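You operate a simulated robot arm through the tools that you are given. There is no shell and no other tool. Be economical: measure what you need, move in short steps, check, and stop when the job is done.

The job below is to be done with a simulated robot arm. You get a single attempt, and the scene is never put back.

TASK
Take the blue fuse on the long side deck and put it away in the inside of the blue tray. Take the red pin from the long side deck and leave it on the bed of the dolly. Put one of the clear jars from the long side deck on top of the brown carton on the long side deck. Shut the left cabinet door. Put the white cup in the grey sink. Take the purple sensor on the draining board of the sink and put it away on the steel bench top. Take the black cap from the draining board of the sink and leave it on the shelf under the sink. Lift the red cup lid open. The order is free. Set down upright: blue fuse, clear jar.

Only the result counts: the job must be done as asked and must still hold three seconds after the hand-in. Knocking over, shifting, dropping, spilling or breaking anything else fails it. Lids that push on must go on centred and level and be pressed home; caps that screw on are set level and turned clockwise until they are tight.

THE ROBOT
A 6-joint arm with a two-finger parallel gripper on a trunk, on a base that drives. Base frame: it is fixed to the floor where the robot stands at the start and does not move with it; the origin is under the middle of the robot, x ahead of it, y to its left, z up. Lengths are in m, angles in degrees, forces in N, time in s.
With the tool pointing down near the work surface it reaches from about 0.36 to 0.86 m from the robot's upright axis, wherever it stands. Its first joint turns from -115.0 to 115.0 degrees. Places, roughly: bed of the dolly [-1.6, 0.2, 0.3]; black cap (5x5x4 cm) [2.1, 5.8, 0.9]; blue fuse [0.75, 0, 1]; brown carton (10x7x8 cm) [0.8, -0.3, 1]; clear jar [0.75, -1.25, 1]; grey sink [2.9, 5.9, 0.7]; inside of the blue tray (26x20 cm) [0.38, -4.28, 1.3]; left cabinet door [4.2, 5.5, 1.2]; purple sensor [2, 5.75, 1]; red cup lid [5.4, -4.3, 0.9]; red pin (5x5x15 cm) [0.7, 0, 1]; shelf under the sink [2.7, 5.9, 0.3]; steel bench top [7.2, -3.8, 0.8]; white cup (8x8x8 cm) [5.4, 5.3, 0.8]. Payload 3.43 kg.
The TCP is the grasp point between the finger pads, 0.034 m short of the fingertips. In the tool frame z runs along the fingers and y along their closing line. The gripper opens to 0.128 m. The fingers are 0.024 m wide and 0.012 m thick; the gripper's body (0.048 by 0.13 m) begins 0.096 m behind the TCP.
Orientation is that of the tool frame in the base frame, as a unit quaternion [x, y, z, w]. With the fingers straight down and closing along the base's y, the tool's x points along the base's -x, its y along +y and its z along -z.

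THE INTERFACE
- The arm moves only by the tool apply_moves. Its argument "series" is a list of rows, each an object of numbers (a shift or turn left out is 0, a gripper value left out holds the last): "x", "y", "z": the shift along the base's x, y, z in m; "rx", "ry", "rz": the turn, a rotation vector about the base's x, y, z in degrees; "gripper": the closure, from 0 (fully open) to 1 (shut). In form: [{"x": .., "y": .., "z": .., "rx": .., "ry": .., "rz": .., "gripper": ..}, ...]. A call has 1 to 12 rows; each row shifts and turns the commanded pose from where the row before left it. Rows are played at 5 a second. More than 0.05 m and 8.6 degrees between two rows, or a gripper value outside its range, and nothing of the call is played. A pose out of reach is approached as far as the arm can. The call stops where the force on the tool passes 40 N (or 10 N more than at its start, if that is more) or the arm is blocked; 0.2 s more then pass. The fingers move at their own pace (about 0.108 m/s each) and stop on an object; they squeeze with about 38 N. The grip force told is the motor's: it shows also when the fingers shut on nothing. Time passes only in rows, and 0.2 s behind the last, so rows that do not move let the fingers close. The reply holds the time, the measured pose of the TCP, the force on the tool along the base axes, the opening and the grip force, in the units named above and with some noise, with the torque about the TCP (base axes, N m) and any sound that the robot's microphone picked up.
- Cameras (640 x 400 px; columns grow to the right, rows downward): "scene" is now at [0.0064, 0.1658, 1.432]; the picture's right is [-0.33, -0.94, 0.00], its down [-0.32, 0.11, -0.94] and it looks along [0.89, -0.31, -0.34] (base axes); focal length 284 px, centre (320, 200). "wrist" rides on the gripper at [0.076, -0.011, -0.16] in the tool frame; the picture's right is [0.15, 0.99, 0.00], its down [-0.88, 0.13, -0.46] and it looks along [-0.45, 0.07, 0.89] (tool axes); focal length 234 px, centre (320, 200). There is no depth. A picture from a camera that has moved, and an enlarged one, comes with that camera's place and axes in the base frame and with its lens.
- camera(camera): a new picture of that camera. No time passes.
- move_column(by): slides the trunk up (or, below 0, down) by that many m; the arm and the scene camera ride with it, the base frame stays. It gives what a move gives, with no picture.
- steer(legs): drives the robot by 1 to 6 legs, each [ahead, turn to the left] in m and degrees, along the robot's own axes; the way and the turn of a leg run together, so that a leg with both is an arc; at most 1.5 m and 180 degrees a leg. The arm and the cameras ride along, it lands a little off, and it stops where it bumps. It gives what a move gives.
- pan_tilt(pan, tilt): turns the head with the scene camera to pan (to the left, within 103 degrees either way) and tilt (down, from -29 to 69), counted from straight ahead of the robot. It gives what a move gives.
- zoom(camera, box): a new picture of the part [left, top, right, bottom] of that camera's present view, enlarged. No time passes.
- close_job(): hands the job in; it is judged then, once.

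Work in short steps. Places have to be worked out from the pictures, the camera data and where the tool is seen: move nearer, look again, correct. Check each grasp and each placing, and mend what went wrong. You have 207 turns and 180 pictures in all, those below and enlarged ones among them. Open the gripper and draw the arm clear of the work before you hand the job in, unless the task says otherwise; then end with one line.

The tools are called after ">>>" as name(argument=value, ...) on one line, values as JSON. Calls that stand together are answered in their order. apply_moves: Moves the arm, as the interface text tells. Its arguments: {"type":"object","properties":{"series":{"type":"array","items":{"type":"object","properties":{"x":{"type":"number"},"y":{"type":"number"},"z":{"type":"number"},"rx":{"type":"number"},"ry":{"type":"number"},"rz":{"type":"number"},"gripper":{"type":"number"}}}}},"required":["series"]} The other tools are called the same way: move_column (by) slides the trunk up or down; steer (legs) drives the base; pan_tilt (pan, tilt) turns the head that bears the scene camera; camera (camera) takes a picture; zoom (camera, box) takes an enlarged picture of a part of a camera's view; close_job () hands the job in.

At the start:

```text
clock: 0.0
ee_pos: [0.4223, -0.2298, 1.2937]
tool_rot: [0.001, 1.0, 0.0, 0.0]
contact_force: [-0.2, 0.8, -0.5]
ft_torque: [0.02, -0.01, 0.02]
width: 0.128
finger_force: 0.0
trunk travel left (down, up): [-0.675, 0.115]
robot x, y, heading: [0.0022, -0.0013, 0.0]
head pan, tilt: [-19.3, 20.1]
```

scene: 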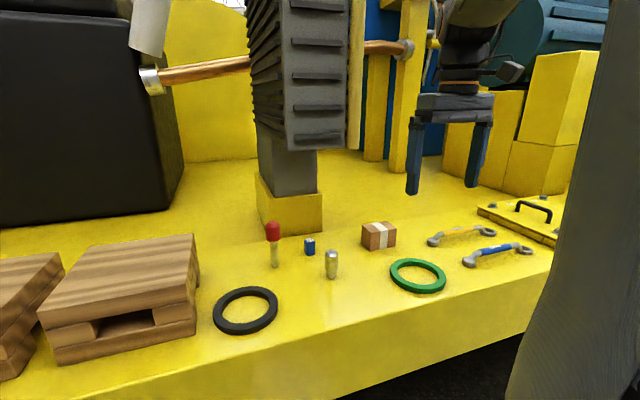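
wrist: 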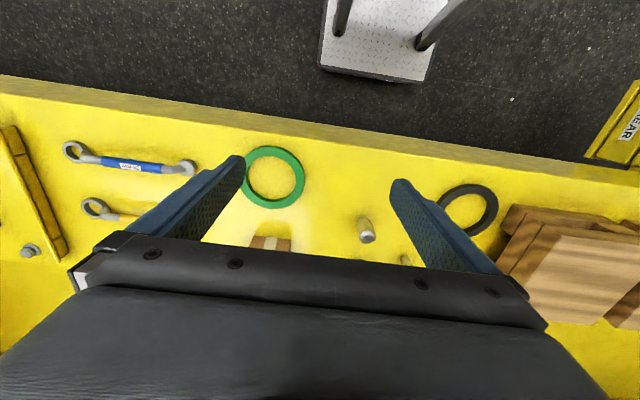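

I'll zoom in on the deck objects and look to the right for the jars.

>>> zoom(camera="scene", box=[220, 200, 420, 325])

>>> pan_tilt(pan=-60, tilt=25)

>>> camera(camera="scene")

```text
3.20 times, centred on (320, 262) of scene
camera zoom: at [0.0064, 0.1658, 1.432], right [-0.33, -0.94, 0.0], down [-0.32, 0.11, -0.94], along [0.89, -0.31, -0.34], focal length 910 px, centre (320, 0)
```

zoom: 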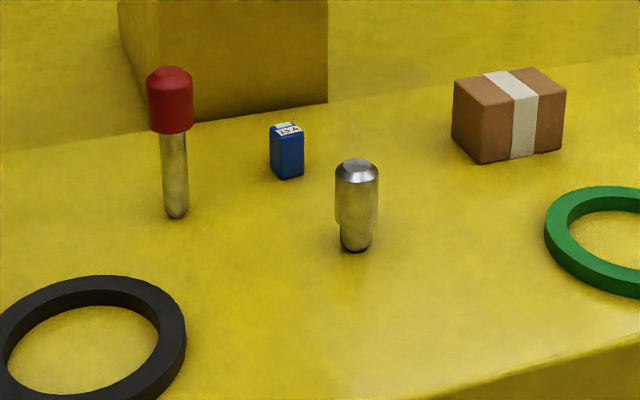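

```text
clock: 1.1
ee_pos: [0.4216, -0.2293, 1.293]
tool_rot: [0.0, 1.0, 0.0, 0.0]
contact_force: [0.2, 0.1, -0.7]
ft_torque: [0.02, -0.01, 0.01]
width: 0.1279
finger_force: 0.1
trunk travel left (down, up): [-0.675, 0.115]
robot x, y, heading: [0.0009, -0.0037, 0.1]
head pan, tilt: [-60.0, 25.0]
```

```text
176 pictures are left
camera scene: at [-0.0353, 0.1168, 1.4241], right [-0.87, -0.5, 0.0], down [-0.21, 0.37, -0.91], along [0.45, -0.78, -0.42], focal length 284 px, centre (320, 200)
```

scene: 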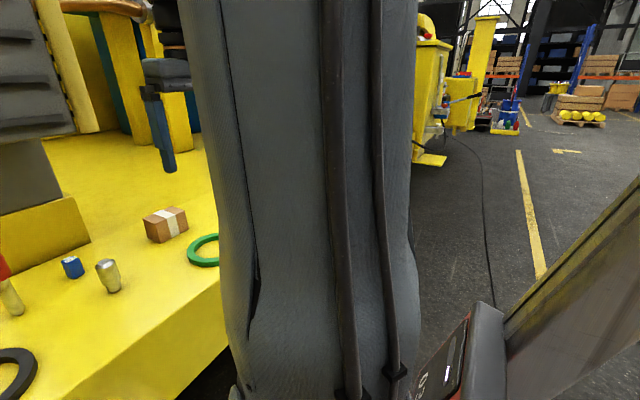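

The deck surface works out to z≈0.955 and the red pin to about (0.735, 0.05), with its head centre near 1.08. I'll move the gripper toward it and check with the wrist camera.

>>> apply_moves(series=[{"x": 0.03, "y": 0.04}, {"x": 0.03, "y": 0.04}, {"x": 0.03, "y": 0.04}, {"x": 0.03, "y": 0.04}, {"x": 0.03, "y": 0.04}, {"x": 0.03, "y": 0.04}, {"x": 0.0, "y": 0.04}])

>>> camera(camera="wrist")

>>> pan_tilt(pan=0, tilt=25)

>>> camera(camera="scene")

```text
clock: 2.7
ee_pos: [0.6019, 0.0496, 1.2911]
tool_rot: [0.0, 1.0, -0.001, 0.0]
contact_force: [0.1, -0.7, -0.4]
ft_torque: [0.05, 0.01, 0.02]
width: 0.128
finger_force: 0.1
trunk travel left (down, up): [-0.675, 0.115]
robot x, y, heading: [-0.0028, 0.0031, 0.1]
head pan, tilt: [-60.0, 25.0]
```

```text
175 pictures are left
camera wrist: at [0.5254, 0.0394, 1.4508], right [-0.14, 0.99, 0.0], down [0.88, 0.13, 0.46], along [0.45, 0.07, -0.89], focal length 234 px, centre (320, 200)
```

wrist: 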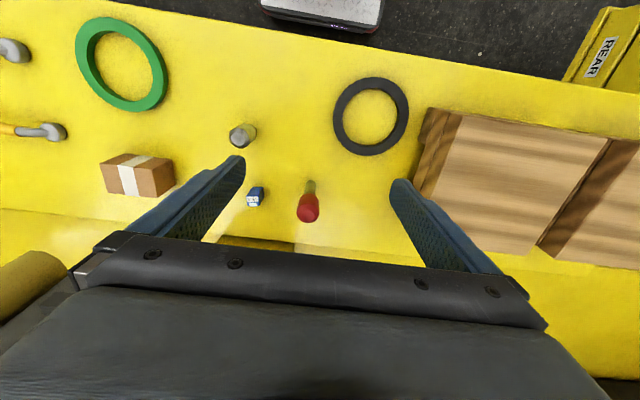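

```text
clock: 4.0
ee_pos: [0.602, 0.0514, 1.2931]
tool_rot: [0.001, 1.0, 0.0, 0.0]
contact_force: [0.6, 0.5, 0.5]
ft_torque: [-0.02, 0.0, -0.02]
width: 0.1281
finger_force: 0.0
trunk travel left (down, up): [-0.675, 0.115]
robot x, y, heading: [-0.0024, 0.0012, 0.0]
head pan, tilt: [0.0, 25.0]
```

```text
174 pictures are left
camera scene: at [0.0107, 0.1966, 1.4241], right [0.0, -1.0, 0.0], down [-0.42, 0.0, -0.91], along [0.91, 0.0, -0.42], focal length 284 px, centre (320, 200)
```

scene: 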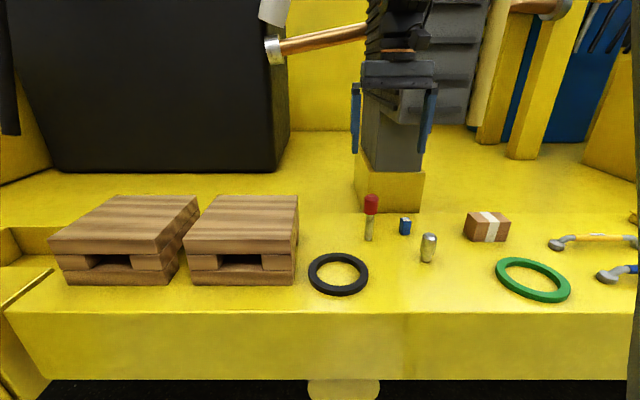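

The wrist and scene views agree: pin at about (0.735, 0.049). I'll centre over it and descend to its red head.

>>> apply_moves(series=[{"x": 0.045}, {"x": 0.045}, {"x": 0.043}, {"z": -0.04}, {"z": -0.04}, {"z": -0.03}])

>>> camera(camera="wrist")

>>> camera(camera="scene")

```text
clock: 4.6
ee_pos: [0.6737, 0.0511, 1.2938]
tool_rot: [0.006, 1.0, 0.0, -0.009]
contact_force: [-34.8, 1.1, 0.2]
ft_torque: [-0.13, -5.05, -1.45]
width: 0.1278
finger_force: 0.1
trunk travel left (down, up): [-0.675, 0.115]
robot x, y, heading: [-0.0025, 0.0005, -0.2]
head pan, tilt: [0.0, 25.0]
stopped in row 3: the force on the tool passed its limit at 146 N (the readings are from after the stop); the commanded pose is now the measured one
```

```text
173 pictures are left
camera wrist: at [0.6003, 0.0406, 1.4541], right [-0.13, 0.99, 0.0], down [0.89, 0.12, 0.44], along [0.44, 0.06, -0.9], focal length 234 px, centre (320, 200)
```

wrist: 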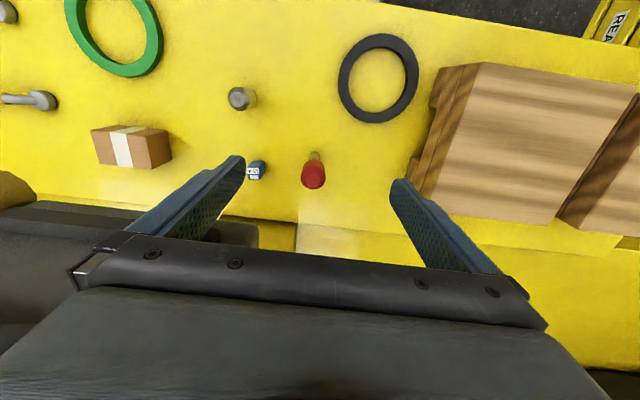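

```text
172 pictures are left
camera scene: at [0.0074, 0.1967, 1.4242], right [0.0, -1.0, 0.0], down [-0.42, 0.0, -0.91], along [0.91, 0.0, -0.42], focal length 284 px, centre (320, 200)
```

scene: 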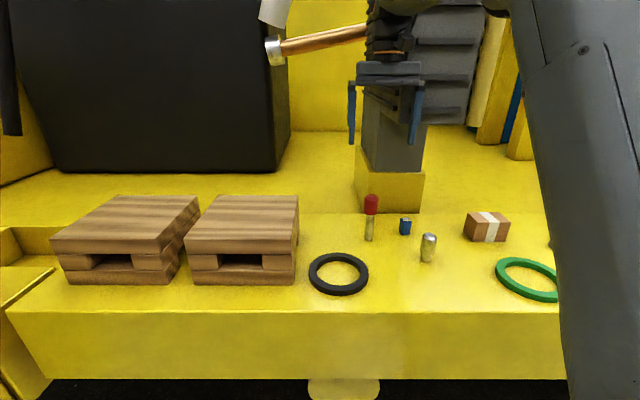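

The hand bumped the finned column overhanging the pin, so a straight-down approach is out. I'll back off and tilt the tool 45° so the hand leans toward the robot, then approach from the front.

>>> apply_moves(series=[{"x": -0.05}, {"x": -0.03, "ry": -7.5, "z": -0.02}, {"x": -0.03, "ry": -7.5, "z": -0.02}, {"ry": -7.5, "z": -0.02}, {"ry": -7.5, "z": -0.02}, {"ry": -7.5, "z": -0.02}, {"ry": -7.5, "z": -0.02}])

>>> camera(camera="wrist")

>>> camera(camera="scene")

```text
clock: 6.2
ee_pos: [0.5664, 0.0513, 1.1722]
tool_rot: [0.004, 0.927, 0.003, 0.375]
contact_force: [-0.5, -0.6, 0.5]
ft_torque: [0.0, -0.01, 0.03]
width: 0.1283
finger_force: 0.0
trunk travel left (down, up): [-0.675, 0.115]
robot x, y, heading: [0.0013, 0.0021, -0.2]
head pan, tilt: [0.0, 25.0]
```

```text
171 pictures are left
camera wrist: at [0.4006, 0.0408, 1.2331], right [-0.1, 0.99, -0.09], down [0.32, 0.12, 0.94], along [0.94, 0.06, -0.33], focal length 234 px, centre (320, 200)
```

wrist: 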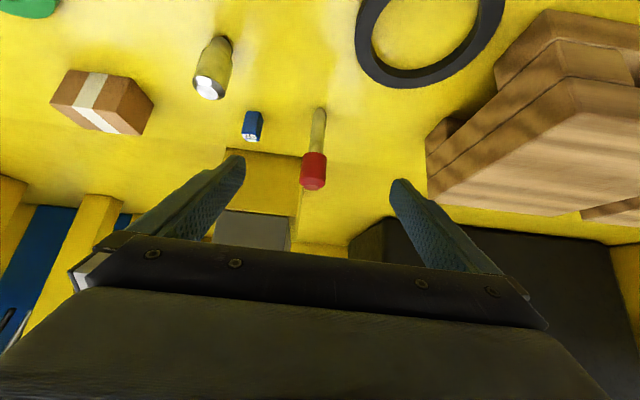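

```text
170 pictures are left
camera scene: at [0.0107, 0.1966, 1.4241], right [0.0, -1.0, 0.0], down [-0.42, 0.0, -0.91], along [0.91, 0.0, -0.42], focal length 284 px, centre (320, 200)
```

scene: 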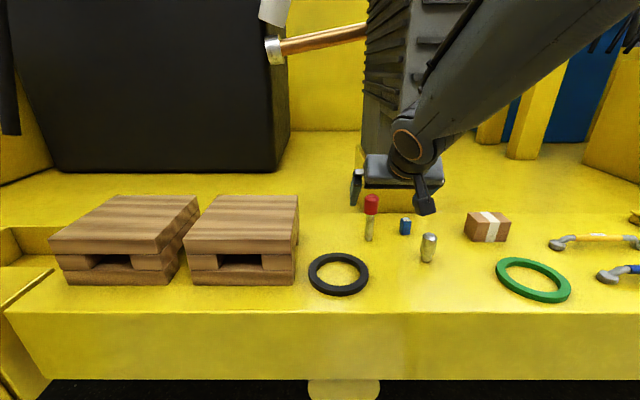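

Tilted pose is clean. I'll advance along the tool axis to straddle the pin's head.

>>> apply_moves(series=[{"x": 0.035, "z": 0.004}, {"x": 0.034, "z": 0.004}, {"x": 0.034, "z": -0.035}, {"x": 0.034, "z": -0.035}, {"x": 0.03, "z": -0.03, "y": -0.001}])

>>> camera(camera="wrist")

>>> zoom(camera="scene", box=[290, 140, 490, 265])

```text
clock: 7.4
ee_pos: [0.7334, 0.0487, 1.0785]
tool_rot: [0.005, 0.928, 0.002, 0.374]
contact_force: [-0.9, -0.5, 0.3]
ft_torque: [0.0, 0.04, -0.02]
width: 0.1279
finger_force: 0.1
trunk travel left (down, up): [-0.675, 0.115]
robot x, y, heading: [0.0008, 0.0003, 0.0]
head pan, tilt: [0.0, 25.0]
```

```text
169 pictures are left
camera wrist: at [0.5674, 0.0389, 1.141], right [-0.1, 0.99, -0.09], down [0.32, 0.12, 0.94], along [0.94, 0.06, -0.33], focal length 234 px, centre (320, 200)
```

wrist: 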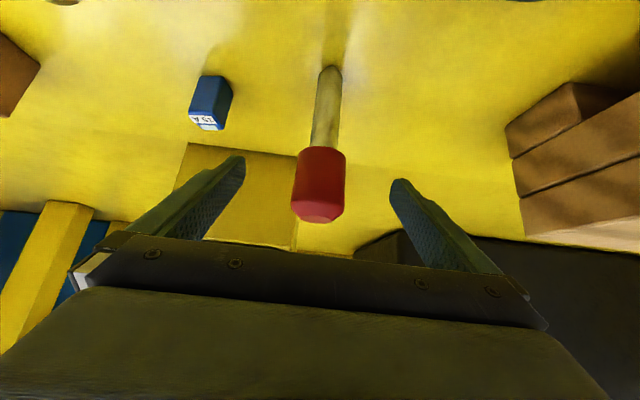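

```text
3.20 times, centred on (390, 202) of scene
camera zoom: at [0.01, 0.1966, 1.4241], right [0.0, -1.0, 0.0], down [-0.42, 0.0, -0.91], along [0.91, 0.0, -0.42], focal length 910 px, centre (96, 192)
```

zoom: 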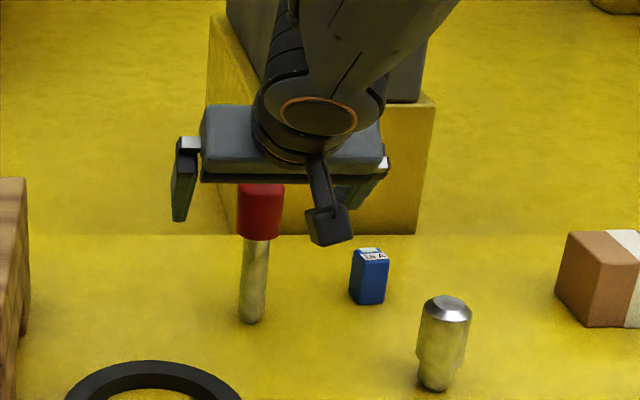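

The head sits between the pads at the grasp point, so I'll close.

>>> apply_moves(series=[{"gripper": 1}, {"gripper": 1}, {"gripper": 1}, {"gripper": 1}, {"z": 0.03}, {"z": 0.03}])

>>> camera(camera="wrist")

```text
clock: 8.8
ee_pos: [0.7339, 0.0492, 1.1394]
tool_rot: [0.005, 0.927, 0.002, 0.374]
contact_force: [0.3, 0.5, -4.0]
ft_torque: [0.0, 0.01, 0.0]
width: 0.041
finger_force: 37.8
trunk travel left (down, up): [-0.675, 0.115]
robot x, y, heading: [-0.0015, 0.0015, -0.1]
head pan, tilt: [0.0, 25.0]
```

```text
167 pictures are left
camera wrist: at [0.5679, 0.0389, 1.2002], right [-0.1, 0.99, -0.09], down [0.32, 0.12, 0.94], along [0.94, 0.06, -0.33], focal length 234 px, centre (320, 200)
```

wrist: 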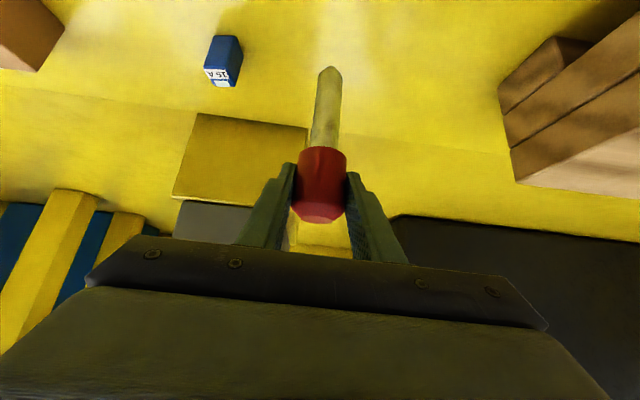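

Pin is held (41 mm). I'll retract it clear of the deck before turning around.

>>> apply_moves(series=[{"x": -0.04, "z": 0.02}, {"x": -0.04, "z": 0.02}, {"x": -0.045, "z": 0.01}, {"x": -0.045}, {"x": -0.045}, {"x": -0.045}, {"x": -0.03}])

>>> steer(legs=[[0, 90]])

>>> pan_tilt(pan=70, tilt=30)

>>> camera(camera="scene")

```text
clock: 10.4
ee_pos: [0.4718, 0.0556, 1.1748]
tool_rot: [0.005, 0.928, 0.002, 0.374]
contact_force: [0.9, -0.8, -3.4]
ft_torque: [0.01, 0.08, -0.01]
width: 0.0406
finger_force: 38.0
out of reach, approached as far as the arm can: row 6, 7
trunk travel left (down, up): [-0.675, 0.115]
robot x, y, heading: [0.0009, 0.0, 0.1]
head pan, tilt: [0.0, 25.0]
```

```text
clock: 14.6
ee_pos: [-0.0454, 0.4717, 1.1746]
tool_rot: [-0.644, 0.667, 0.263, 0.266]
contact_force: [0.6, 0.6, -4.0]
ft_torque: [0.0, 0.01, -0.01]
width: 0.0407
finger_force: 38.2
trunk travel left (down, up): [-0.675, 0.115]
robot x, y, heading: [0.0013, 0.0024, 88.9]
head pan, tilt: [0.0, 25.0]
```

```text
clock: 16.0
ee_pos: [-0.0458, 0.4733, 1.1759]
tool_rot: [-0.645, 0.667, 0.263, 0.265]
contact_force: [-1.1, 0.5, -3.6]
ft_torque: [-0.05, 0.01, 0.03]
width: 0.0409
finger_force: 37.9
trunk travel left (down, up): [-0.675, 0.115]
robot x, y, heading: [0.0006, 0.0014, 88.8]
head pan, tilt: [70.0, 30.0]
```

```text
166 pictures are left
camera scene: at [-0.2807, -0.0429, 1.4161], right [0.36, 0.93, 0.0], down [0.47, -0.18, -0.87], along [-0.81, 0.32, -0.5], focal length 284 px, centre (320, 200)
```

scene: 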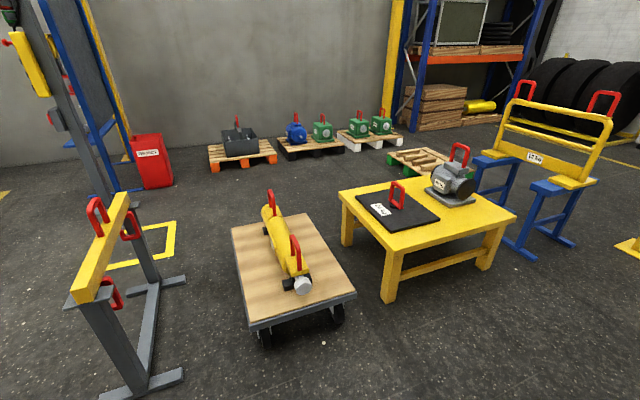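

The dolly bed spans roughly x −1.95…−1.14, y −0.02…0.53, with a cylinder along y≈0.25. I'll turn to face it, drive up and lower the trunk partway.

>>> steer(legs=[[0, 91.2], [0.6, 0]])

>>> pan_tilt(pan=0, tilt=45)

>>> camera(camera="scene")

```text
clock: 23.2
ee_pos: [-1.0781, -0.0215, 1.1742]
tool_rot: [0.927, -0.021, -0.374, -0.004]
contact_force: [0.1, 0.1, -3.7]
ft_torque: [0.01, 0.0, 0.01]
width: 0.041
finger_force: 38.4
trunk travel left (down, up): [-0.675, 0.115]
robot x, y, heading: [-0.6043, 0.0171, 178.0]
head pan, tilt: [70.0, 30.0]
```

```text
clock: 24.6
ee_pos: [-1.0775, -0.0242, 1.1741]
tool_rot: [0.927, -0.02, -0.374, -0.004]
contact_force: [-0.2, -0.6, -4.3]
ft_torque: [-0.02, -0.08, 0.02]
width: 0.0407
finger_force: 37.8
trunk travel left (down, up): [-0.675, 0.115]
robot x, y, heading: [-0.6002, 0.017, 178.4]
head pan, tilt: [0.0, 45.0]
```

```text
165 pictures are left
camera scene: at [-0.6107, -0.1775, 1.3935], right [0.03, 1.0, 0.0], down [0.71, -0.02, -0.71], along [-0.71, 0.02, -0.71], focal length 284 px, centre (320, 200)
```

scene: 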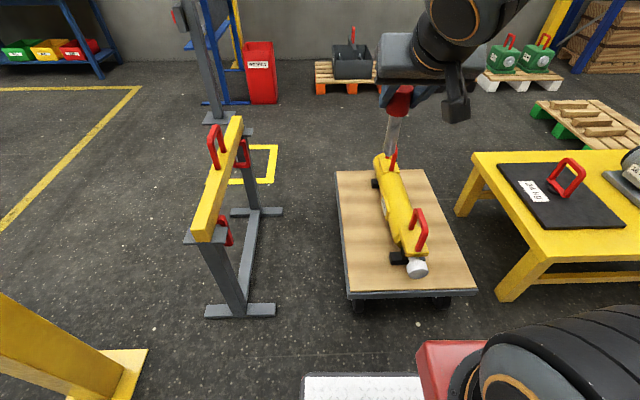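

The free strip left of the cylinder runs about y −0.04…0.15, so I'll aim for (−1.36, 0.05). First extend the arm, then lower the trunk.

>>> apply_moves(series=[{"x": -0.045, "y": 0.012}, {"x": -0.045, "y": 0.012}, {"x": -0.045, "y": 0.012}, {"x": -0.045, "y": 0.012}, {"x": -0.045, "y": 0.012}, {"x": -0.045, "y": 0.012}])

>>> move_column(by=-0.62)

>>> camera(camera="scene")

>>> camera(camera="wrist")

```text
clock: 26.0
ee_pos: [-1.3466, 0.0481, 1.1749]
tool_rot: [0.927, -0.022, -0.374, -0.004]
contact_force: [1.1, -0.2, -2.9]
ft_torque: [0.03, -0.02, -0.03]
width: 0.0408
finger_force: 37.7
trunk travel left (down, up): [-0.675, 0.115]
robot x, y, heading: [-0.6047, 0.0173, 178.0]
head pan, tilt: [0.0, 45.0]
```

```text
refused: -0.62 is not a number from -0.4 to 0.4
```

```text
164 pictures are left
camera scene: at [-0.6102, -0.1776, 1.3934], right [0.04, 1.0, 0.0], down [0.71, -0.02, -0.71], along [-0.71, 0.02, -0.71], focal length 284 px, centre (320, 200)
```

scene: 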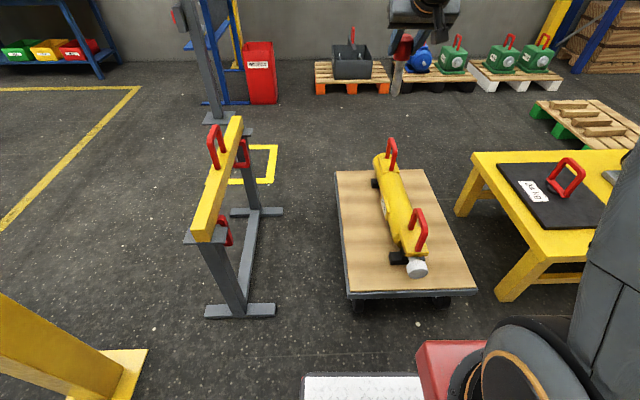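

```text
163 pictures are left
camera wrist: at [-1.1821, 0.0533, 1.2367], right [0.06, -0.99, -0.09], down [-0.32, -0.11, 0.94], along [-0.94, -0.03, -0.33], focal length 234 px, centre (320, 200)
```

wrist: 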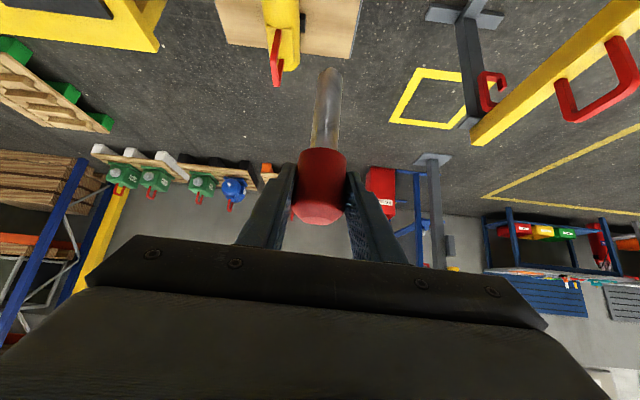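

Column steps are limited to 0.4 m, so I'll lower in two steps and look at the result.

>>> move_column(by=-0.4)

>>> move_column(by=-0.2)

>>> camera(camera="scene")

>>> camera(camera="wrist")

```text
clock: 29.9
ee_pos: [-1.3481, 0.0487, 0.7757]
tool_rot: [0.927, -0.022, -0.373, -0.005]
contact_force: [0.1, 0.5, -3.5]
ft_torque: [-0.01, -0.03, -0.04]
width: 0.0411
finger_force: 37.7
trunk travel left (down, up): [-0.275, 0.515]
robot x, y, heading: [-0.604, 0.0188, 178.2]
head pan, tilt: [0.0, 45.0]
```

```text
clock: 32.0
ee_pos: [-1.3478, 0.0488, 0.5742]
tool_rot: [0.927, -0.021, -0.373, -0.004]
contact_force: [0.3, 0.5, -2.6]
ft_torque: [0.03, -0.02, -0.02]
width: 0.0406
finger_force: 37.8
trunk travel left (down, up): [-0.075, 0.715]
robot x, y, heading: [-0.6026, 0.0184, 177.9]
head pan, tilt: [0.0, 45.0]
```

```text
162 pictures are left
camera scene: at [-0.7776, -0.1716, 0.7935], right [0.04, 1.0, 0.0], down [0.71, -0.02, -0.71], along [-0.71, 0.02, -0.71], focal length 284 px, centre (320, 200)
```

scene: 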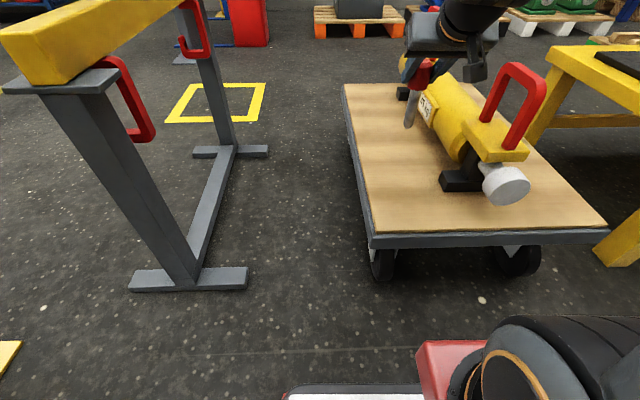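

```text
161 pictures are left
camera wrist: at [-1.1829, 0.0527, 0.6365], right [0.06, -0.99, -0.09], down [-0.32, -0.11, 0.94], along [-0.94, -0.03, -0.33], focal length 234 px, centre (320, 200)
```

wrist: 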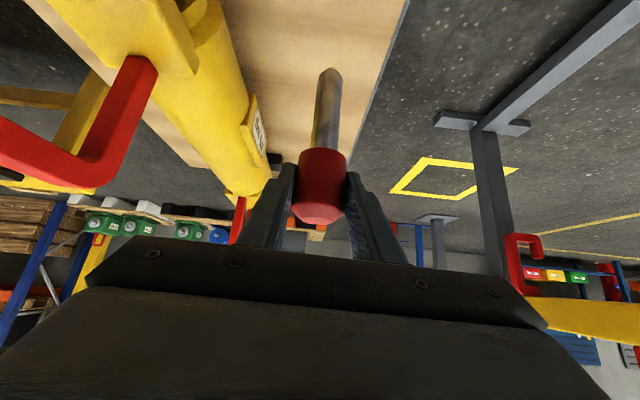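

The pin hangs over the free strip. I'll lower gently with the arm until it contacts the bed.

>>> move_column(by=-0.07)

>>> apply_moves(series=[{"z": -0.02}, {"z": -0.02}, {"z": -0.02}])

>>> camera(camera="scene")

```text
clock: 33.1
ee_pos: [-1.3467, 0.0489, 0.5056]
tool_rot: [0.927, -0.021, -0.374, -0.005]
contact_force: [-0.1, -0.5, -4.5]
ft_torque: [-0.04, 0.0, 0.0]
width: 0.0409
finger_force: 37.9
trunk travel left (down, up): [-0.005, 0.785]
robot x, y, heading: [-0.6059, 0.014, 177.8]
head pan, tilt: [0.0, 45.0]
```

```text
clock: 33.9
ee_pos: [-1.3482, 0.0494, 0.4576]
tool_rot: [0.927, -0.023, -0.374, -0.008]
contact_force: [-1.6, 0.0, -3.4]
ft_torque: [0.02, -0.04, -0.01]
width: 0.041
finger_force: 37.6
out of reach, approached as far as the arm can: row 3
trunk travel left (down, up): [-0.005, 0.785]
robot x, y, heading: [-0.6014, 0.0137, 177.9]
head pan, tilt: [0.0, 45.0]
```

```text
160 pictures are left
camera scene: at [-0.7971, -0.1709, 0.7234], right [0.04, 1.0, 0.0], down [0.71, -0.02, -0.71], along [-0.71, 0.02, -0.71], focal length 284 px, centre (320, 200)
```

scene: 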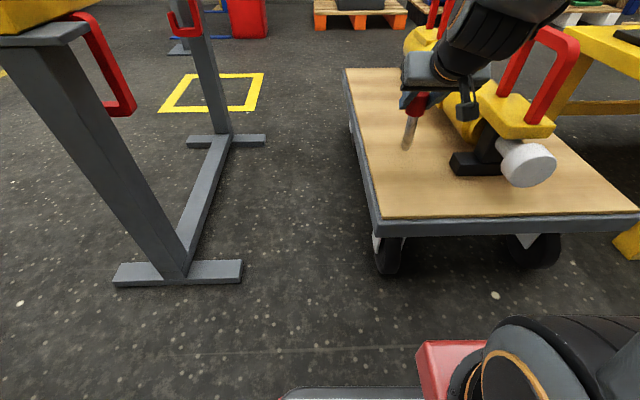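

The arm runs out of downward reach here with the pin still ~5 cm above the bed. I'll try pulling a little nearer and lowering further.

>>> apply_moves(series=[{"x": 0.03, "z": 0.005}, {"x": 0.03}, {"z": -0.02}, {"z": -0.02}])

```text
clock: 34.9
ee_pos: [-1.2861, 0.0501, 0.4542]
tool_rot: [0.929, -0.024, -0.369, -0.009]
contact_force: [0.0, 0.4, -3.6]
ft_torque: [0.01, -0.04, 0.01]
width: 0.0408
finger_force: 38.3
out of reach, approached as far as the arm can: row 3, 4
trunk travel left (down, up): [-0.005, 0.785]
robot x, y, heading: [-0.6033, 0.0147, 178.3]
head pan, tilt: [0.0, 45.0]
```

The limit looks tied to the tilt, so I'll bring the tool partly back toward vertical and lower again.

>>> apply_moves(series=[{"ry": -8}, {"ry": -8}, {"z": -0.02}, {"z": -0.02}])

>>> camera(camera="scene")

```text
clock: 36.0
ee_pos: [-1.2949, 0.0487, 0.4232]
tool_rot: [0.961, -0.016, -0.277, 0.003]
contact_force: [5.3, -0.3, 12.1]
ft_torque: [-0.13, -0.94, 0.03]
width: 0.0409
finger_force: 37.8
out of reach, approached as far as the arm can: row 1
trunk travel left (down, up): [-0.005, 0.785]
robot x, y, heading: [-0.6029, 0.0128, 177.9]
head pan, tilt: [0.0, 45.0]
stopped in row 4: the force on the tool passed its limit at 43 N (the readings are from after the stop); the commanded pose is now the measured one
```

```text
159 pictures are left
camera scene: at [-0.7967, -0.1709, 0.7235], right [0.03, 1.0, 0.0], down [0.71, -0.02, -0.71], along [-0.71, 0.02, -0.71], focal length 284 px, centre (320, 200)
```

scene: 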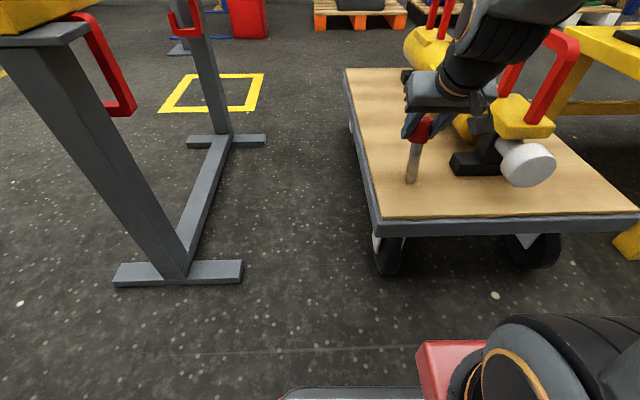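

The pin's tip is now on the bed (z≈0.30) leaning about 12°. I'll move the hand back toward the robot with the tip on the bed so that the pin pivots upright in the pads.

>>> apply_moves(series=[{"x": 0.012, "z": 0.001}, {"x": 0.012}, {}])

>>> zoom(camera="scene", box=[340, 40, 500, 240])

>>> camera(camera="wrist")

```text
clock: 36.9
ee_pos: [-1.2711, 0.0488, 0.4228]
tool_rot: [0.961, -0.017, -0.276, 0.003]
contact_force: [0.0, -0.2, -0.2]
ft_torque: [-0.06, 0.05, 0.02]
width: 0.0408
finger_force: 37.8
trunk travel left (down, up): [-0.005, 0.785]
robot x, y, heading: [-0.603, 0.0159, 178.1]
head pan, tilt: [0.0, 45.0]
```

```text
2.00 times, centred on (420, 140) of scene
camera zoom: at [-0.7971, -0.1709, 0.7234], right [0.04, 1.0, 0.0], down [0.71, -0.02, -0.71], along [-0.71, 0.02, -0.71], focal length 569 px, centre (120, 320)
```

zoom: 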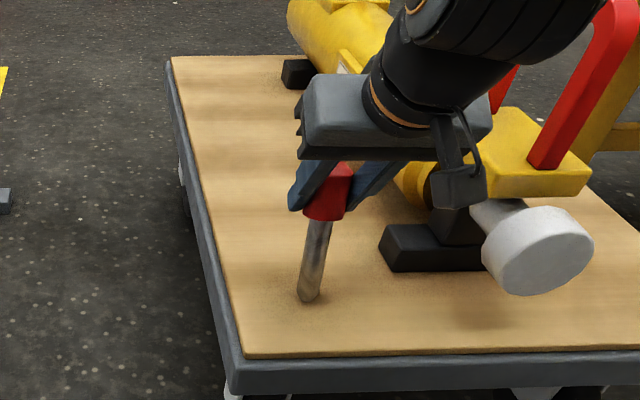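

```text
157 pictures are left
camera wrist: at [-1.1218, 0.0558, 0.5177], right [0.09, -0.99, -0.06], down [-0.51, -0.1, 0.85], along [-0.86, -0.05, -0.52], focal length 234 px, centre (320, 200)
```

wrist: 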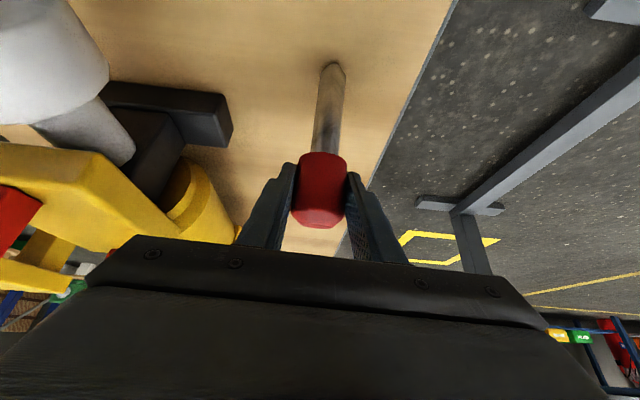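

The tip slid rather than pivoted. I'll raise it and test whether full tilt can get lower at a shorter reach (just in front of the dolly).

>>> apply_moves(series=[{"z": 0.04}, {"z": 0.04}, {"x": 0.05, "ry": 4}, {"x": 0.05, "ry": 4}, {"x": 0.05, "ry": 4}, {"x": 0.03}, {"z": -0.03}, {"z": -0.03}, {"z": -0.02}, {"z": -0.02}])

```text
clock: 39.0
ee_pos: [-1.2966, 0.074, 0.4139]
tool_rot: [0.926, -0.017, -0.378, 0.004]
contact_force: [-4.1, 0.7, 30.3]
ft_torque: [0.04, 0.32, 0.01]
width: 0.0406
finger_force: 38.3
out of reach, approached as far as the arm can: row 3, 4, 5, 6, 7, 8, 9, 10
trunk travel left (down, up): [-0.005, 0.785]
robot x, y, heading: [-0.6072, 0.0177, 178.2]
head pan, tilt: [0.0, 45.0]
```

Unexpectedly the arm ended at full tilt, pressing the pin onto the bed at (−1.297, 0.074). I'll check with pictures.

>>> zoom(camera="scene", box=[340, 40, 500, 240])

>>> camera(camera="wrist")

```text
2.00 times, centred on (420, 140) of scene
camera zoom: at [-0.7965, -0.1709, 0.7239], right [0.04, 1.0, 0.0], down [0.71, -0.02, -0.71], along [-0.71, 0.03, -0.71], focal length 569 px, centre (120, 320)
```

zoom: 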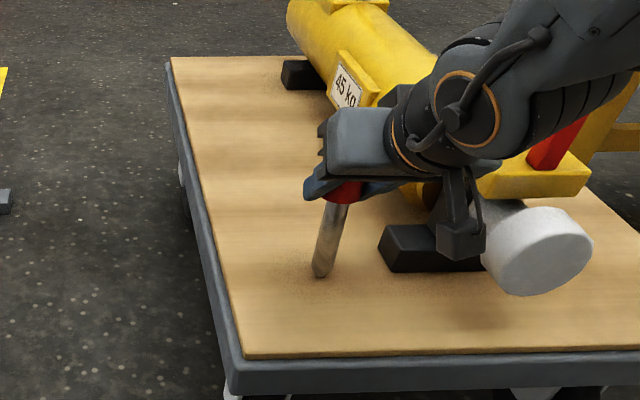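

```text
155 pictures are left
camera wrist: at [-1.1312, 0.0821, 0.4731], right [0.08, -0.99, -0.08], down [-0.31, -0.1, 0.94], along [-0.95, -0.05, -0.32], focal length 234 px, centre (320, 200)
```

wrist: 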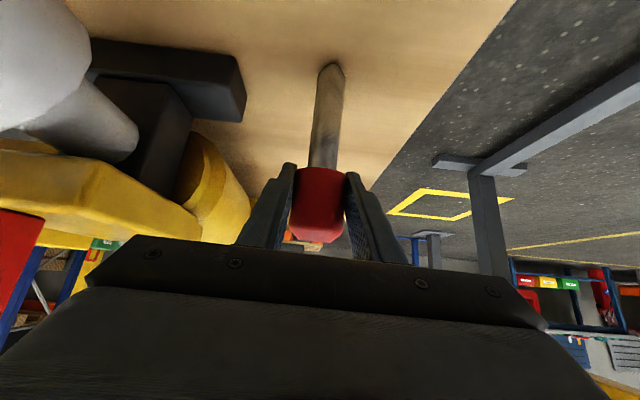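

The pin seems to lean slightly still (tip nearer me). I'll ease up a little and add some tilt, watching how the arm follows.

>>> apply_moves(series=[{"z": 0.012}])

```text
clock: 39.5
ee_pos: [-1.2916, 0.0729, 0.4202]
tool_rot: [0.928, -0.017, -0.372, 0.004]
contact_force: [-0.5, 0.8, -3.8]
ft_torque: [0.01, -0.03, 0.01]
width: 0.0402
finger_force: 38.0
trunk travel left (down, up): [-0.005, 0.785]
robot x, y, heading: [-0.6022, 0.0156, 178.1]
head pan, tilt: [0.0, 45.0]
```

>>> apply_moves(series=[{"ry": 4, "z": 0.005}, {"ry": 4}])

>>> camera(camera="wrist")

>>> zoom(camera="scene", box=[340, 40, 500, 240])

```text
clock: 40.0
ee_pos: [-1.317, 0.0767, 0.434]
tool_rot: [0.899, -0.016, -0.437, 0.006]
contact_force: [-0.7, 0.1, -3.4]
ft_torque: [-0.03, 0.01, -0.03]
width: 0.0401
finger_force: 38.2
out of reach, approached as far as the arm can: row 1, 2
trunk travel left (down, up): [-0.005, 0.785]
robot x, y, heading: [-0.6026, 0.0202, 178.1]
head pan, tilt: [0.0, 45.0]
```

```text
154 pictures are left
camera wrist: at [-1.1452, 0.0858, 0.4727], right [0.07, -0.99, -0.09], down [-0.19, -0.1, 0.98], along [-0.98, -0.05, -0.19], focal length 234 px, centre (320, 200)
```

wrist: 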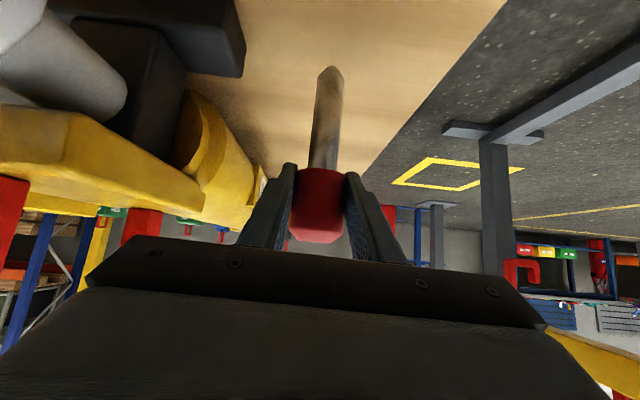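

```text
2.00 times, centred on (420, 140) of scene
camera zoom: at [-0.7971, -0.1709, 0.7234], right [0.04, 1.0, 0.0], down [0.71, -0.02, -0.71], along [-0.71, 0.02, -0.71], focal length 569 px, centre (120, 320)
```

zoom: 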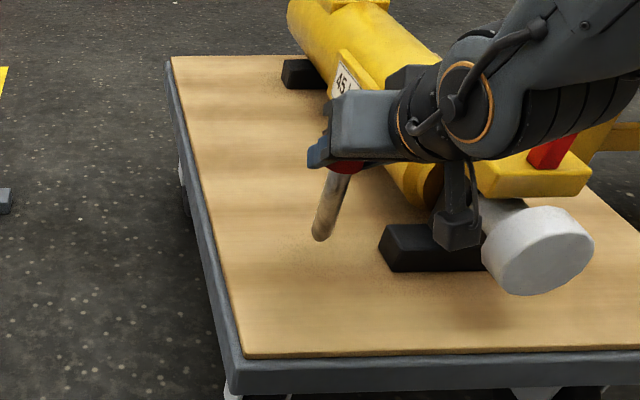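

Now the wrist-view geometry says the pin is vertical, with its tip ~2 cm above the bed. I'll lower in small steps.

>>> apply_moves(series=[{"z": -0.01}, {"z": -0.01}])

```text
clock: 40.6
ee_pos: [-1.3234, 0.0803, 0.4167]
tool_rot: [0.899, -0.017, -0.437, 0.005]
contact_force: [-0.1, -0.1, -3.9]
ft_torque: [-0.03, -0.02, -0.06]
width: 0.04
finger_force: 37.8
out of reach, approached as far as the arm can: row 1
trunk travel left (down, up): [-0.005, 0.785]
robot x, y, heading: [-0.6059, 0.0157, 178.0]
head pan, tilt: [0.0, 45.0]
```

>>> apply_moves(series=[{"z": -0.005}, {"z": -0.005}])

>>> zoom(camera="scene", box=[340, 40, 500, 240])

```text
clock: 41.2
ee_pos: [-1.3274, 0.0805, 0.4108]
tool_rot: [0.897, -0.016, -0.442, 0.006]
contact_force: [2.2, 0.9, 31.0]
ft_torque: [0.13, -0.01, -0.01]
width: 0.0401
finger_force: 37.7
out of reach, approached as far as the arm can: row 1
trunk travel left (down, up): [-0.005, 0.785]
robot x, y, heading: [-0.6071, 0.0146, 177.9]
head pan, tilt: [0.0, 45.0]
```

```text
2.00 times, centred on (420, 140) of scene
camera zoom: at [-0.7963, -0.171, 0.7239], right [0.04, 1.0, 0.0], down [0.71, -0.02, -0.71], along [-0.71, 0.02, -0.71], focal length 569 px, centre (120, 320)
```

zoom: 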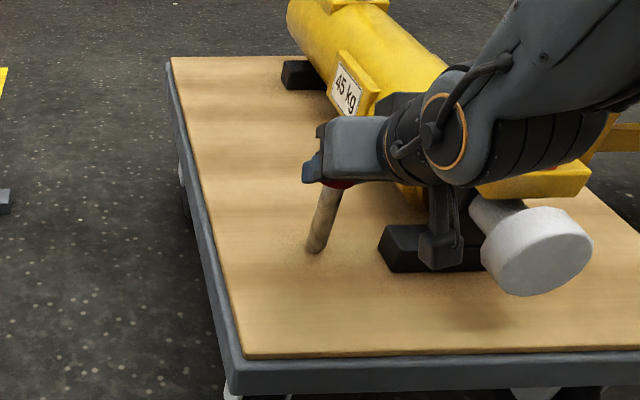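

In contact with almost no tilting torque, so the pin is aligned. I'll relieve the pressure and open.

>>> apply_moves(series=[{"z": 0.002}, {"gripper": 0.6}, {"gripper": 0.45}, {"gripper": 0.45}])

>>> camera(camera="wrist")

>>> zoom(camera="scene", box=[340, 40, 500, 240])

```text
clock: 42.2
ee_pos: [-1.3237, 0.0808, 0.4084]
tool_rot: [0.899, -0.016, -0.437, 0.006]
contact_force: [-0.3, 0.8, -0.5]
ft_torque: [-0.03, 0.01, 0.0]
width: 0.0703
finger_force: 0.0
trunk travel left (down, up): [-0.005, 0.785]
robot x, y, heading: [-0.6031, 0.0158, 178.1]
head pan, tilt: [0.0, 45.0]
```

```text
151 pictures are left
camera wrist: at [-1.1524, 0.0881, 0.4463], right [0.07, -0.99, -0.09], down [-0.19, -0.1, 0.98], along [-0.98, -0.05, -0.19], focal length 234 px, centre (320, 200)
```

wrist: 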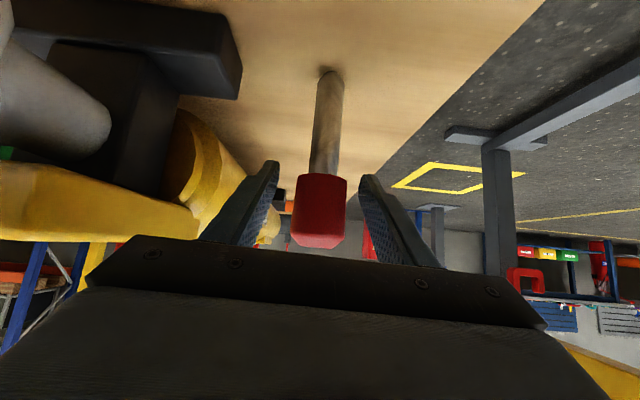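

```text
2.00 times, centred on (420, 140) of scene
camera zoom: at [-0.797, -0.1709, 0.7234], right [0.04, 1.0, 0.0], down [0.71, -0.02, -0.71], along [-0.71, 0.02, -0.71], focal length 569 px, centre (120, 320)
```

zoom: 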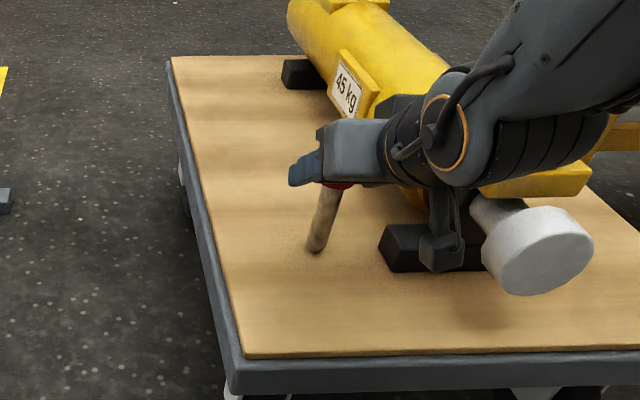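

The pin stands free between the fingers. I'll raise the column straight up to clear it.

>>> move_column(by=0.3)

>>> pan_tilt(pan=-10, tilt=55)

>>> camera(camera="scene")

```text
clock: 45.2
ee_pos: [-1.324, 0.0796, 0.709]
tool_rot: [0.898, -0.016, -0.439, 0.006]
contact_force: [-0.2, 0.3, -0.4]
ft_torque: [-0.01, -0.03, -0.01]
width: 0.0705
finger_force: 0.0
trunk travel left (down, up): [-0.305, 0.485]
robot x, y, heading: [-0.6074, 0.0165, 177.9]
head pan, tilt: [0.0, 45.0]
```

```text
clock: 46.0
ee_pos: [-1.3235, 0.0804, 0.7087]
tool_rot: [0.898, -0.017, -0.439, 0.005]
contact_force: [0.9, -0.3, 0.3]
ft_torque: [0.02, -0.01, -0.06]
width: 0.0703
finger_force: 0.0
trunk travel left (down, up): [-0.305, 0.485]
robot x, y, heading: [-0.6035, 0.0143, 177.8]
head pan, tilt: [-10.0, 55.0]
```

```text
149 pictures are left
camera scene: at [-0.7029, -0.1617, 1.0101], right [0.21, 0.98, 0.0], down [0.8, -0.17, -0.57], along [-0.56, 0.12, -0.82], focal length 284 px, centre (320, 200)
```

scene: 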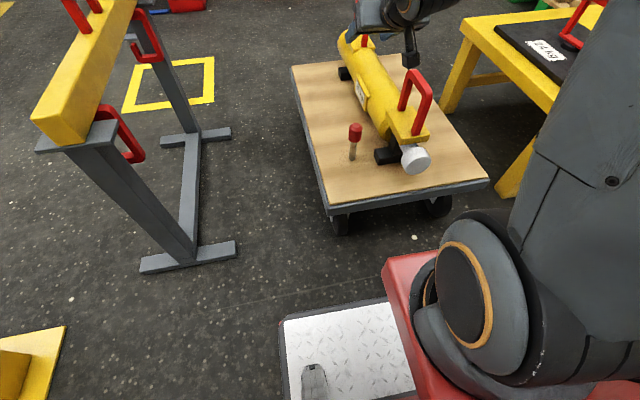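

Pin stands on the dolly bed. Next the jar: raise and tuck the arm, back up to the start place and turn to face −y, then look before driving along the deck.

>>> move_column(by=0.4)

>>> apply_moves(series=[{"x": 0.045, "ry": -2, "y": -0.01}, {"x": 0.045, "ry": -2, "y": -0.01}, {"x": 0.045, "ry": -2, "y": -0.01}, {"x": 0.045, "ry": -2, "y": -0.01}, {"x": 0.045, "y": -0.01}])

>>> steer(legs=[[-0.6, 0], [0, 92]])

>>> pan_tilt(pan=25, tilt=30)

>>> camera(camera="scene")

```text
clock: 49.8
ee_pos: [-1.3241, 0.079, 1.1079]
tool_rot: [0.898, -0.017, -0.439, 0.006]
contact_force: [1.0, 0.0, 0.0]
ft_torque: [0.0, 0.03, -0.03]
width: 0.0703
finger_force: 0.0
trunk travel left (down, up): [-0.705, 0.085]
robot x, y, heading: [-0.6028, 0.0161, 177.9]
head pan, tilt: [-10.0, 55.0]
```

```text
clock: 51.0
ee_pos: [-1.1021, 0.0326, 1.1125]
tool_rot: [0.928, -0.016, -0.373, 0.007]
contact_force: [-0.4, 0.7, 0.7]
ft_torque: [0.01, -0.03, 0.02]
width: 0.0706
finger_force: 0.0
out of reach, approached as far as the arm can: row 5
trunk travel left (down, up): [-0.705, 0.085]
robot x, y, heading: [-0.6054, 0.0172, 177.8]
head pan, tilt: [-10.0, 55.0]
```

```text
clock: 58.3
ee_pos: [-0.0079, -0.5, 1.1132]
tool_rot: [0.652, 0.66, -0.253, 0.275]
contact_force: [0.3, -0.4, -0.1]
ft_torque: [-0.01, 0.02, -0.03]
width: 0.0702
finger_force: 0.0
trunk travel left (down, up): [-0.705, 0.085]
robot x, y, heading: [-0.0112, 0.0016, -89.6]
head pan, tilt: [-10.0, 55.0]
```

```text
clock: 59.3
ee_pos: [-0.0088, -0.5001, 1.113]
tool_rot: [0.653, 0.659, -0.253, 0.275]
contact_force: [-0.2, -0.3, 0.1]
ft_torque: [0.03, 0.0, 0.02]
width: 0.0703
finger_force: 0.1
trunk travel left (down, up): [-0.705, 0.085]
robot x, y, heading: [-0.0145, -0.0033, -89.3]
head pan, tilt: [25.0, 30.0]
```

```text
148 pictures are left
camera scene: at [0.2204, 0.0095, 1.446], right [-0.9, -0.43, 0.0], down [-0.22, 0.45, -0.87], along [0.37, -0.78, -0.5], focal length 284 px, centre (320, 200)
```

scene: 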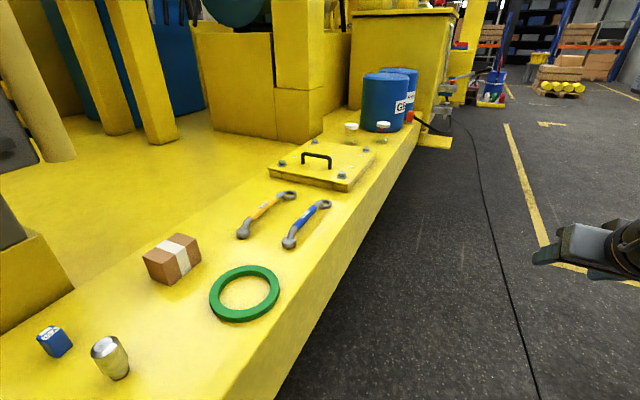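

Two clear jars are visible near the drums at roughly (0.70, −1.39) and (0.56, −1.50). I'll drive along the deck, turn to face it and look closer.

>>> steer(legs=[[1.3, 0], [0, 89.3]])

>>> pan_tilt(pan=0, tilt=30)

>>> camera(camera="scene")

>>> camera(camera="wrist")

```text
clock: 69.8
ee_pos: [0.4976, -1.3343, 1.1124]
tool_rot: [-0.003, 0.928, 0.015, 0.373]
contact_force: [-0.5, 0.3, -0.2]
ft_torque: [-0.01, 0.03, -0.04]
width: 0.0705
finger_force: 0.1
trunk travel left (down, up): [-0.705, 0.085]
robot x, y, heading: [-0.0057, -1.3394, 0.3]
head pan, tilt: [25.0, 30.0]
```

```text
clock: 70.7
ee_pos: [0.4974, -1.3339, 1.1131]
tool_rot: [-0.004, 0.928, 0.015, 0.373]
contact_force: [1.0, 0.7, -0.8]
ft_torque: [0.02, -0.03, 0.03]
width: 0.0705
finger_force: 0.0
trunk travel left (down, up): [-0.705, 0.085]
robot x, y, heading: [-0.0052, -1.3367, 0.4]
head pan, tilt: [0.0, 30.0]
```

```text
147 pictures are left
camera scene: at [-0.0011, -1.1405, 1.4461], right [0.01, -1.0, 0.0], down [-0.5, 0.0, -0.87], along [0.87, 0.01, -0.5], focal length 284 px, centre (320, 200)
```

scene: 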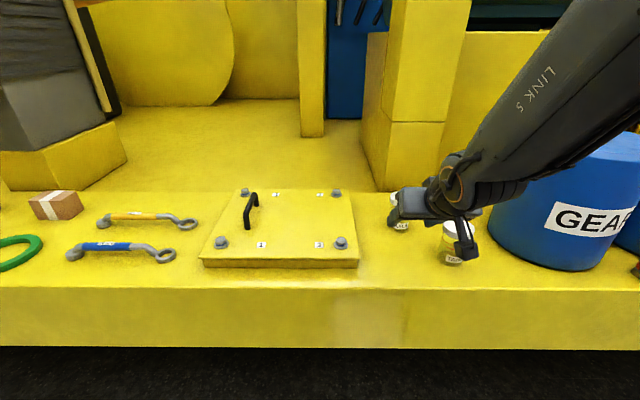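

```text
146 pictures are left
camera wrist: at [0.3315, -1.3502, 1.1743], right [-0.12, 0.99, -0.08], down [0.32, 0.11, 0.94], along [0.94, 0.09, -0.33], focal length 234 px, centre (320, 200)
```

wrist: 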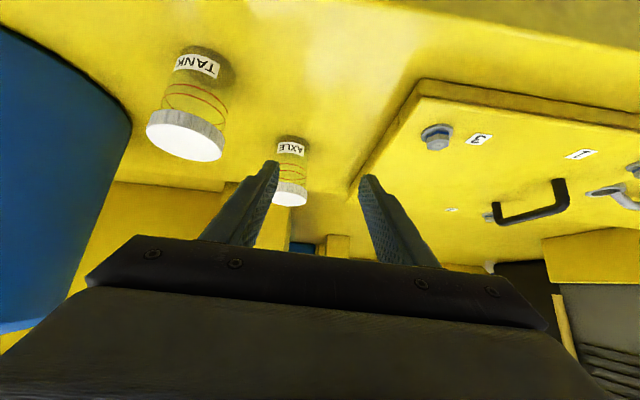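

Jar labelled TANK is near (0.56, −1.476) with clear space around it; its height is ~9 cm. I'll line up in front of and above it and re-measure.

>>> apply_moves(series=[{"y": -0.047}, {"y": -0.047}, {"y": -0.047}])

>>> camera(camera="wrist")

>>> zoom(camera="scene", box=[360, 150, 520, 280])

```text
clock: 71.5
ee_pos: [0.4976, -1.4761, 1.1145]
tool_rot: [-0.004, 0.928, 0.015, 0.373]
contact_force: [0.1, 0.8, -0.5]
ft_torque: [-0.02, -0.03, -0.02]
width: 0.0704
finger_force: 0.1
trunk travel left (down, up): [-0.705, 0.085]
robot x, y, heading: [0.0, -1.3345, 0.4]
head pan, tilt: [0.0, 30.0]
```

```text
145 pictures are left
camera wrist: at [0.3322, -1.4914, 1.1756], right [-0.12, 0.99, -0.08], down [0.32, 0.11, 0.94], along [0.94, 0.09, -0.33], focal length 234 px, centre (320, 200)
```

wrist: 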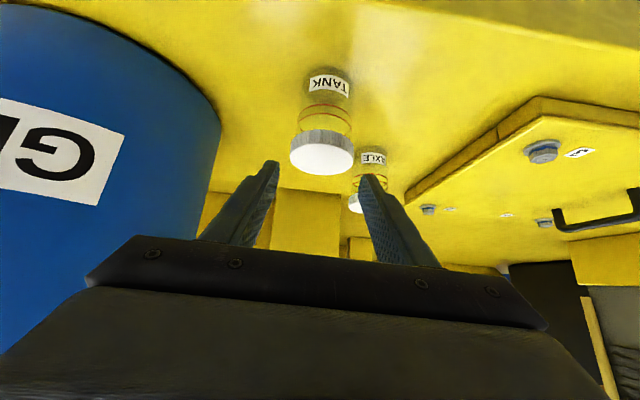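

```text
3.08 times, centred on (440, 215) of scene
camera zoom: at [-0.0013, -1.1402, 1.446], right [0.01, -1.0, 0.0], down [-0.5, 0.0, -0.87], along [0.87, 0.0, -0.5], focal length 875 px, centre (-49, 154)
```

zoom: 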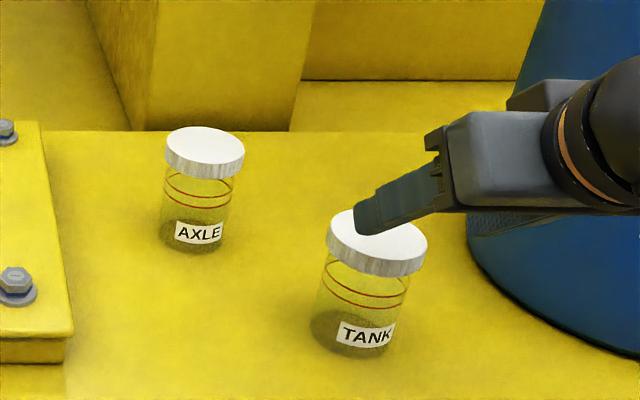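

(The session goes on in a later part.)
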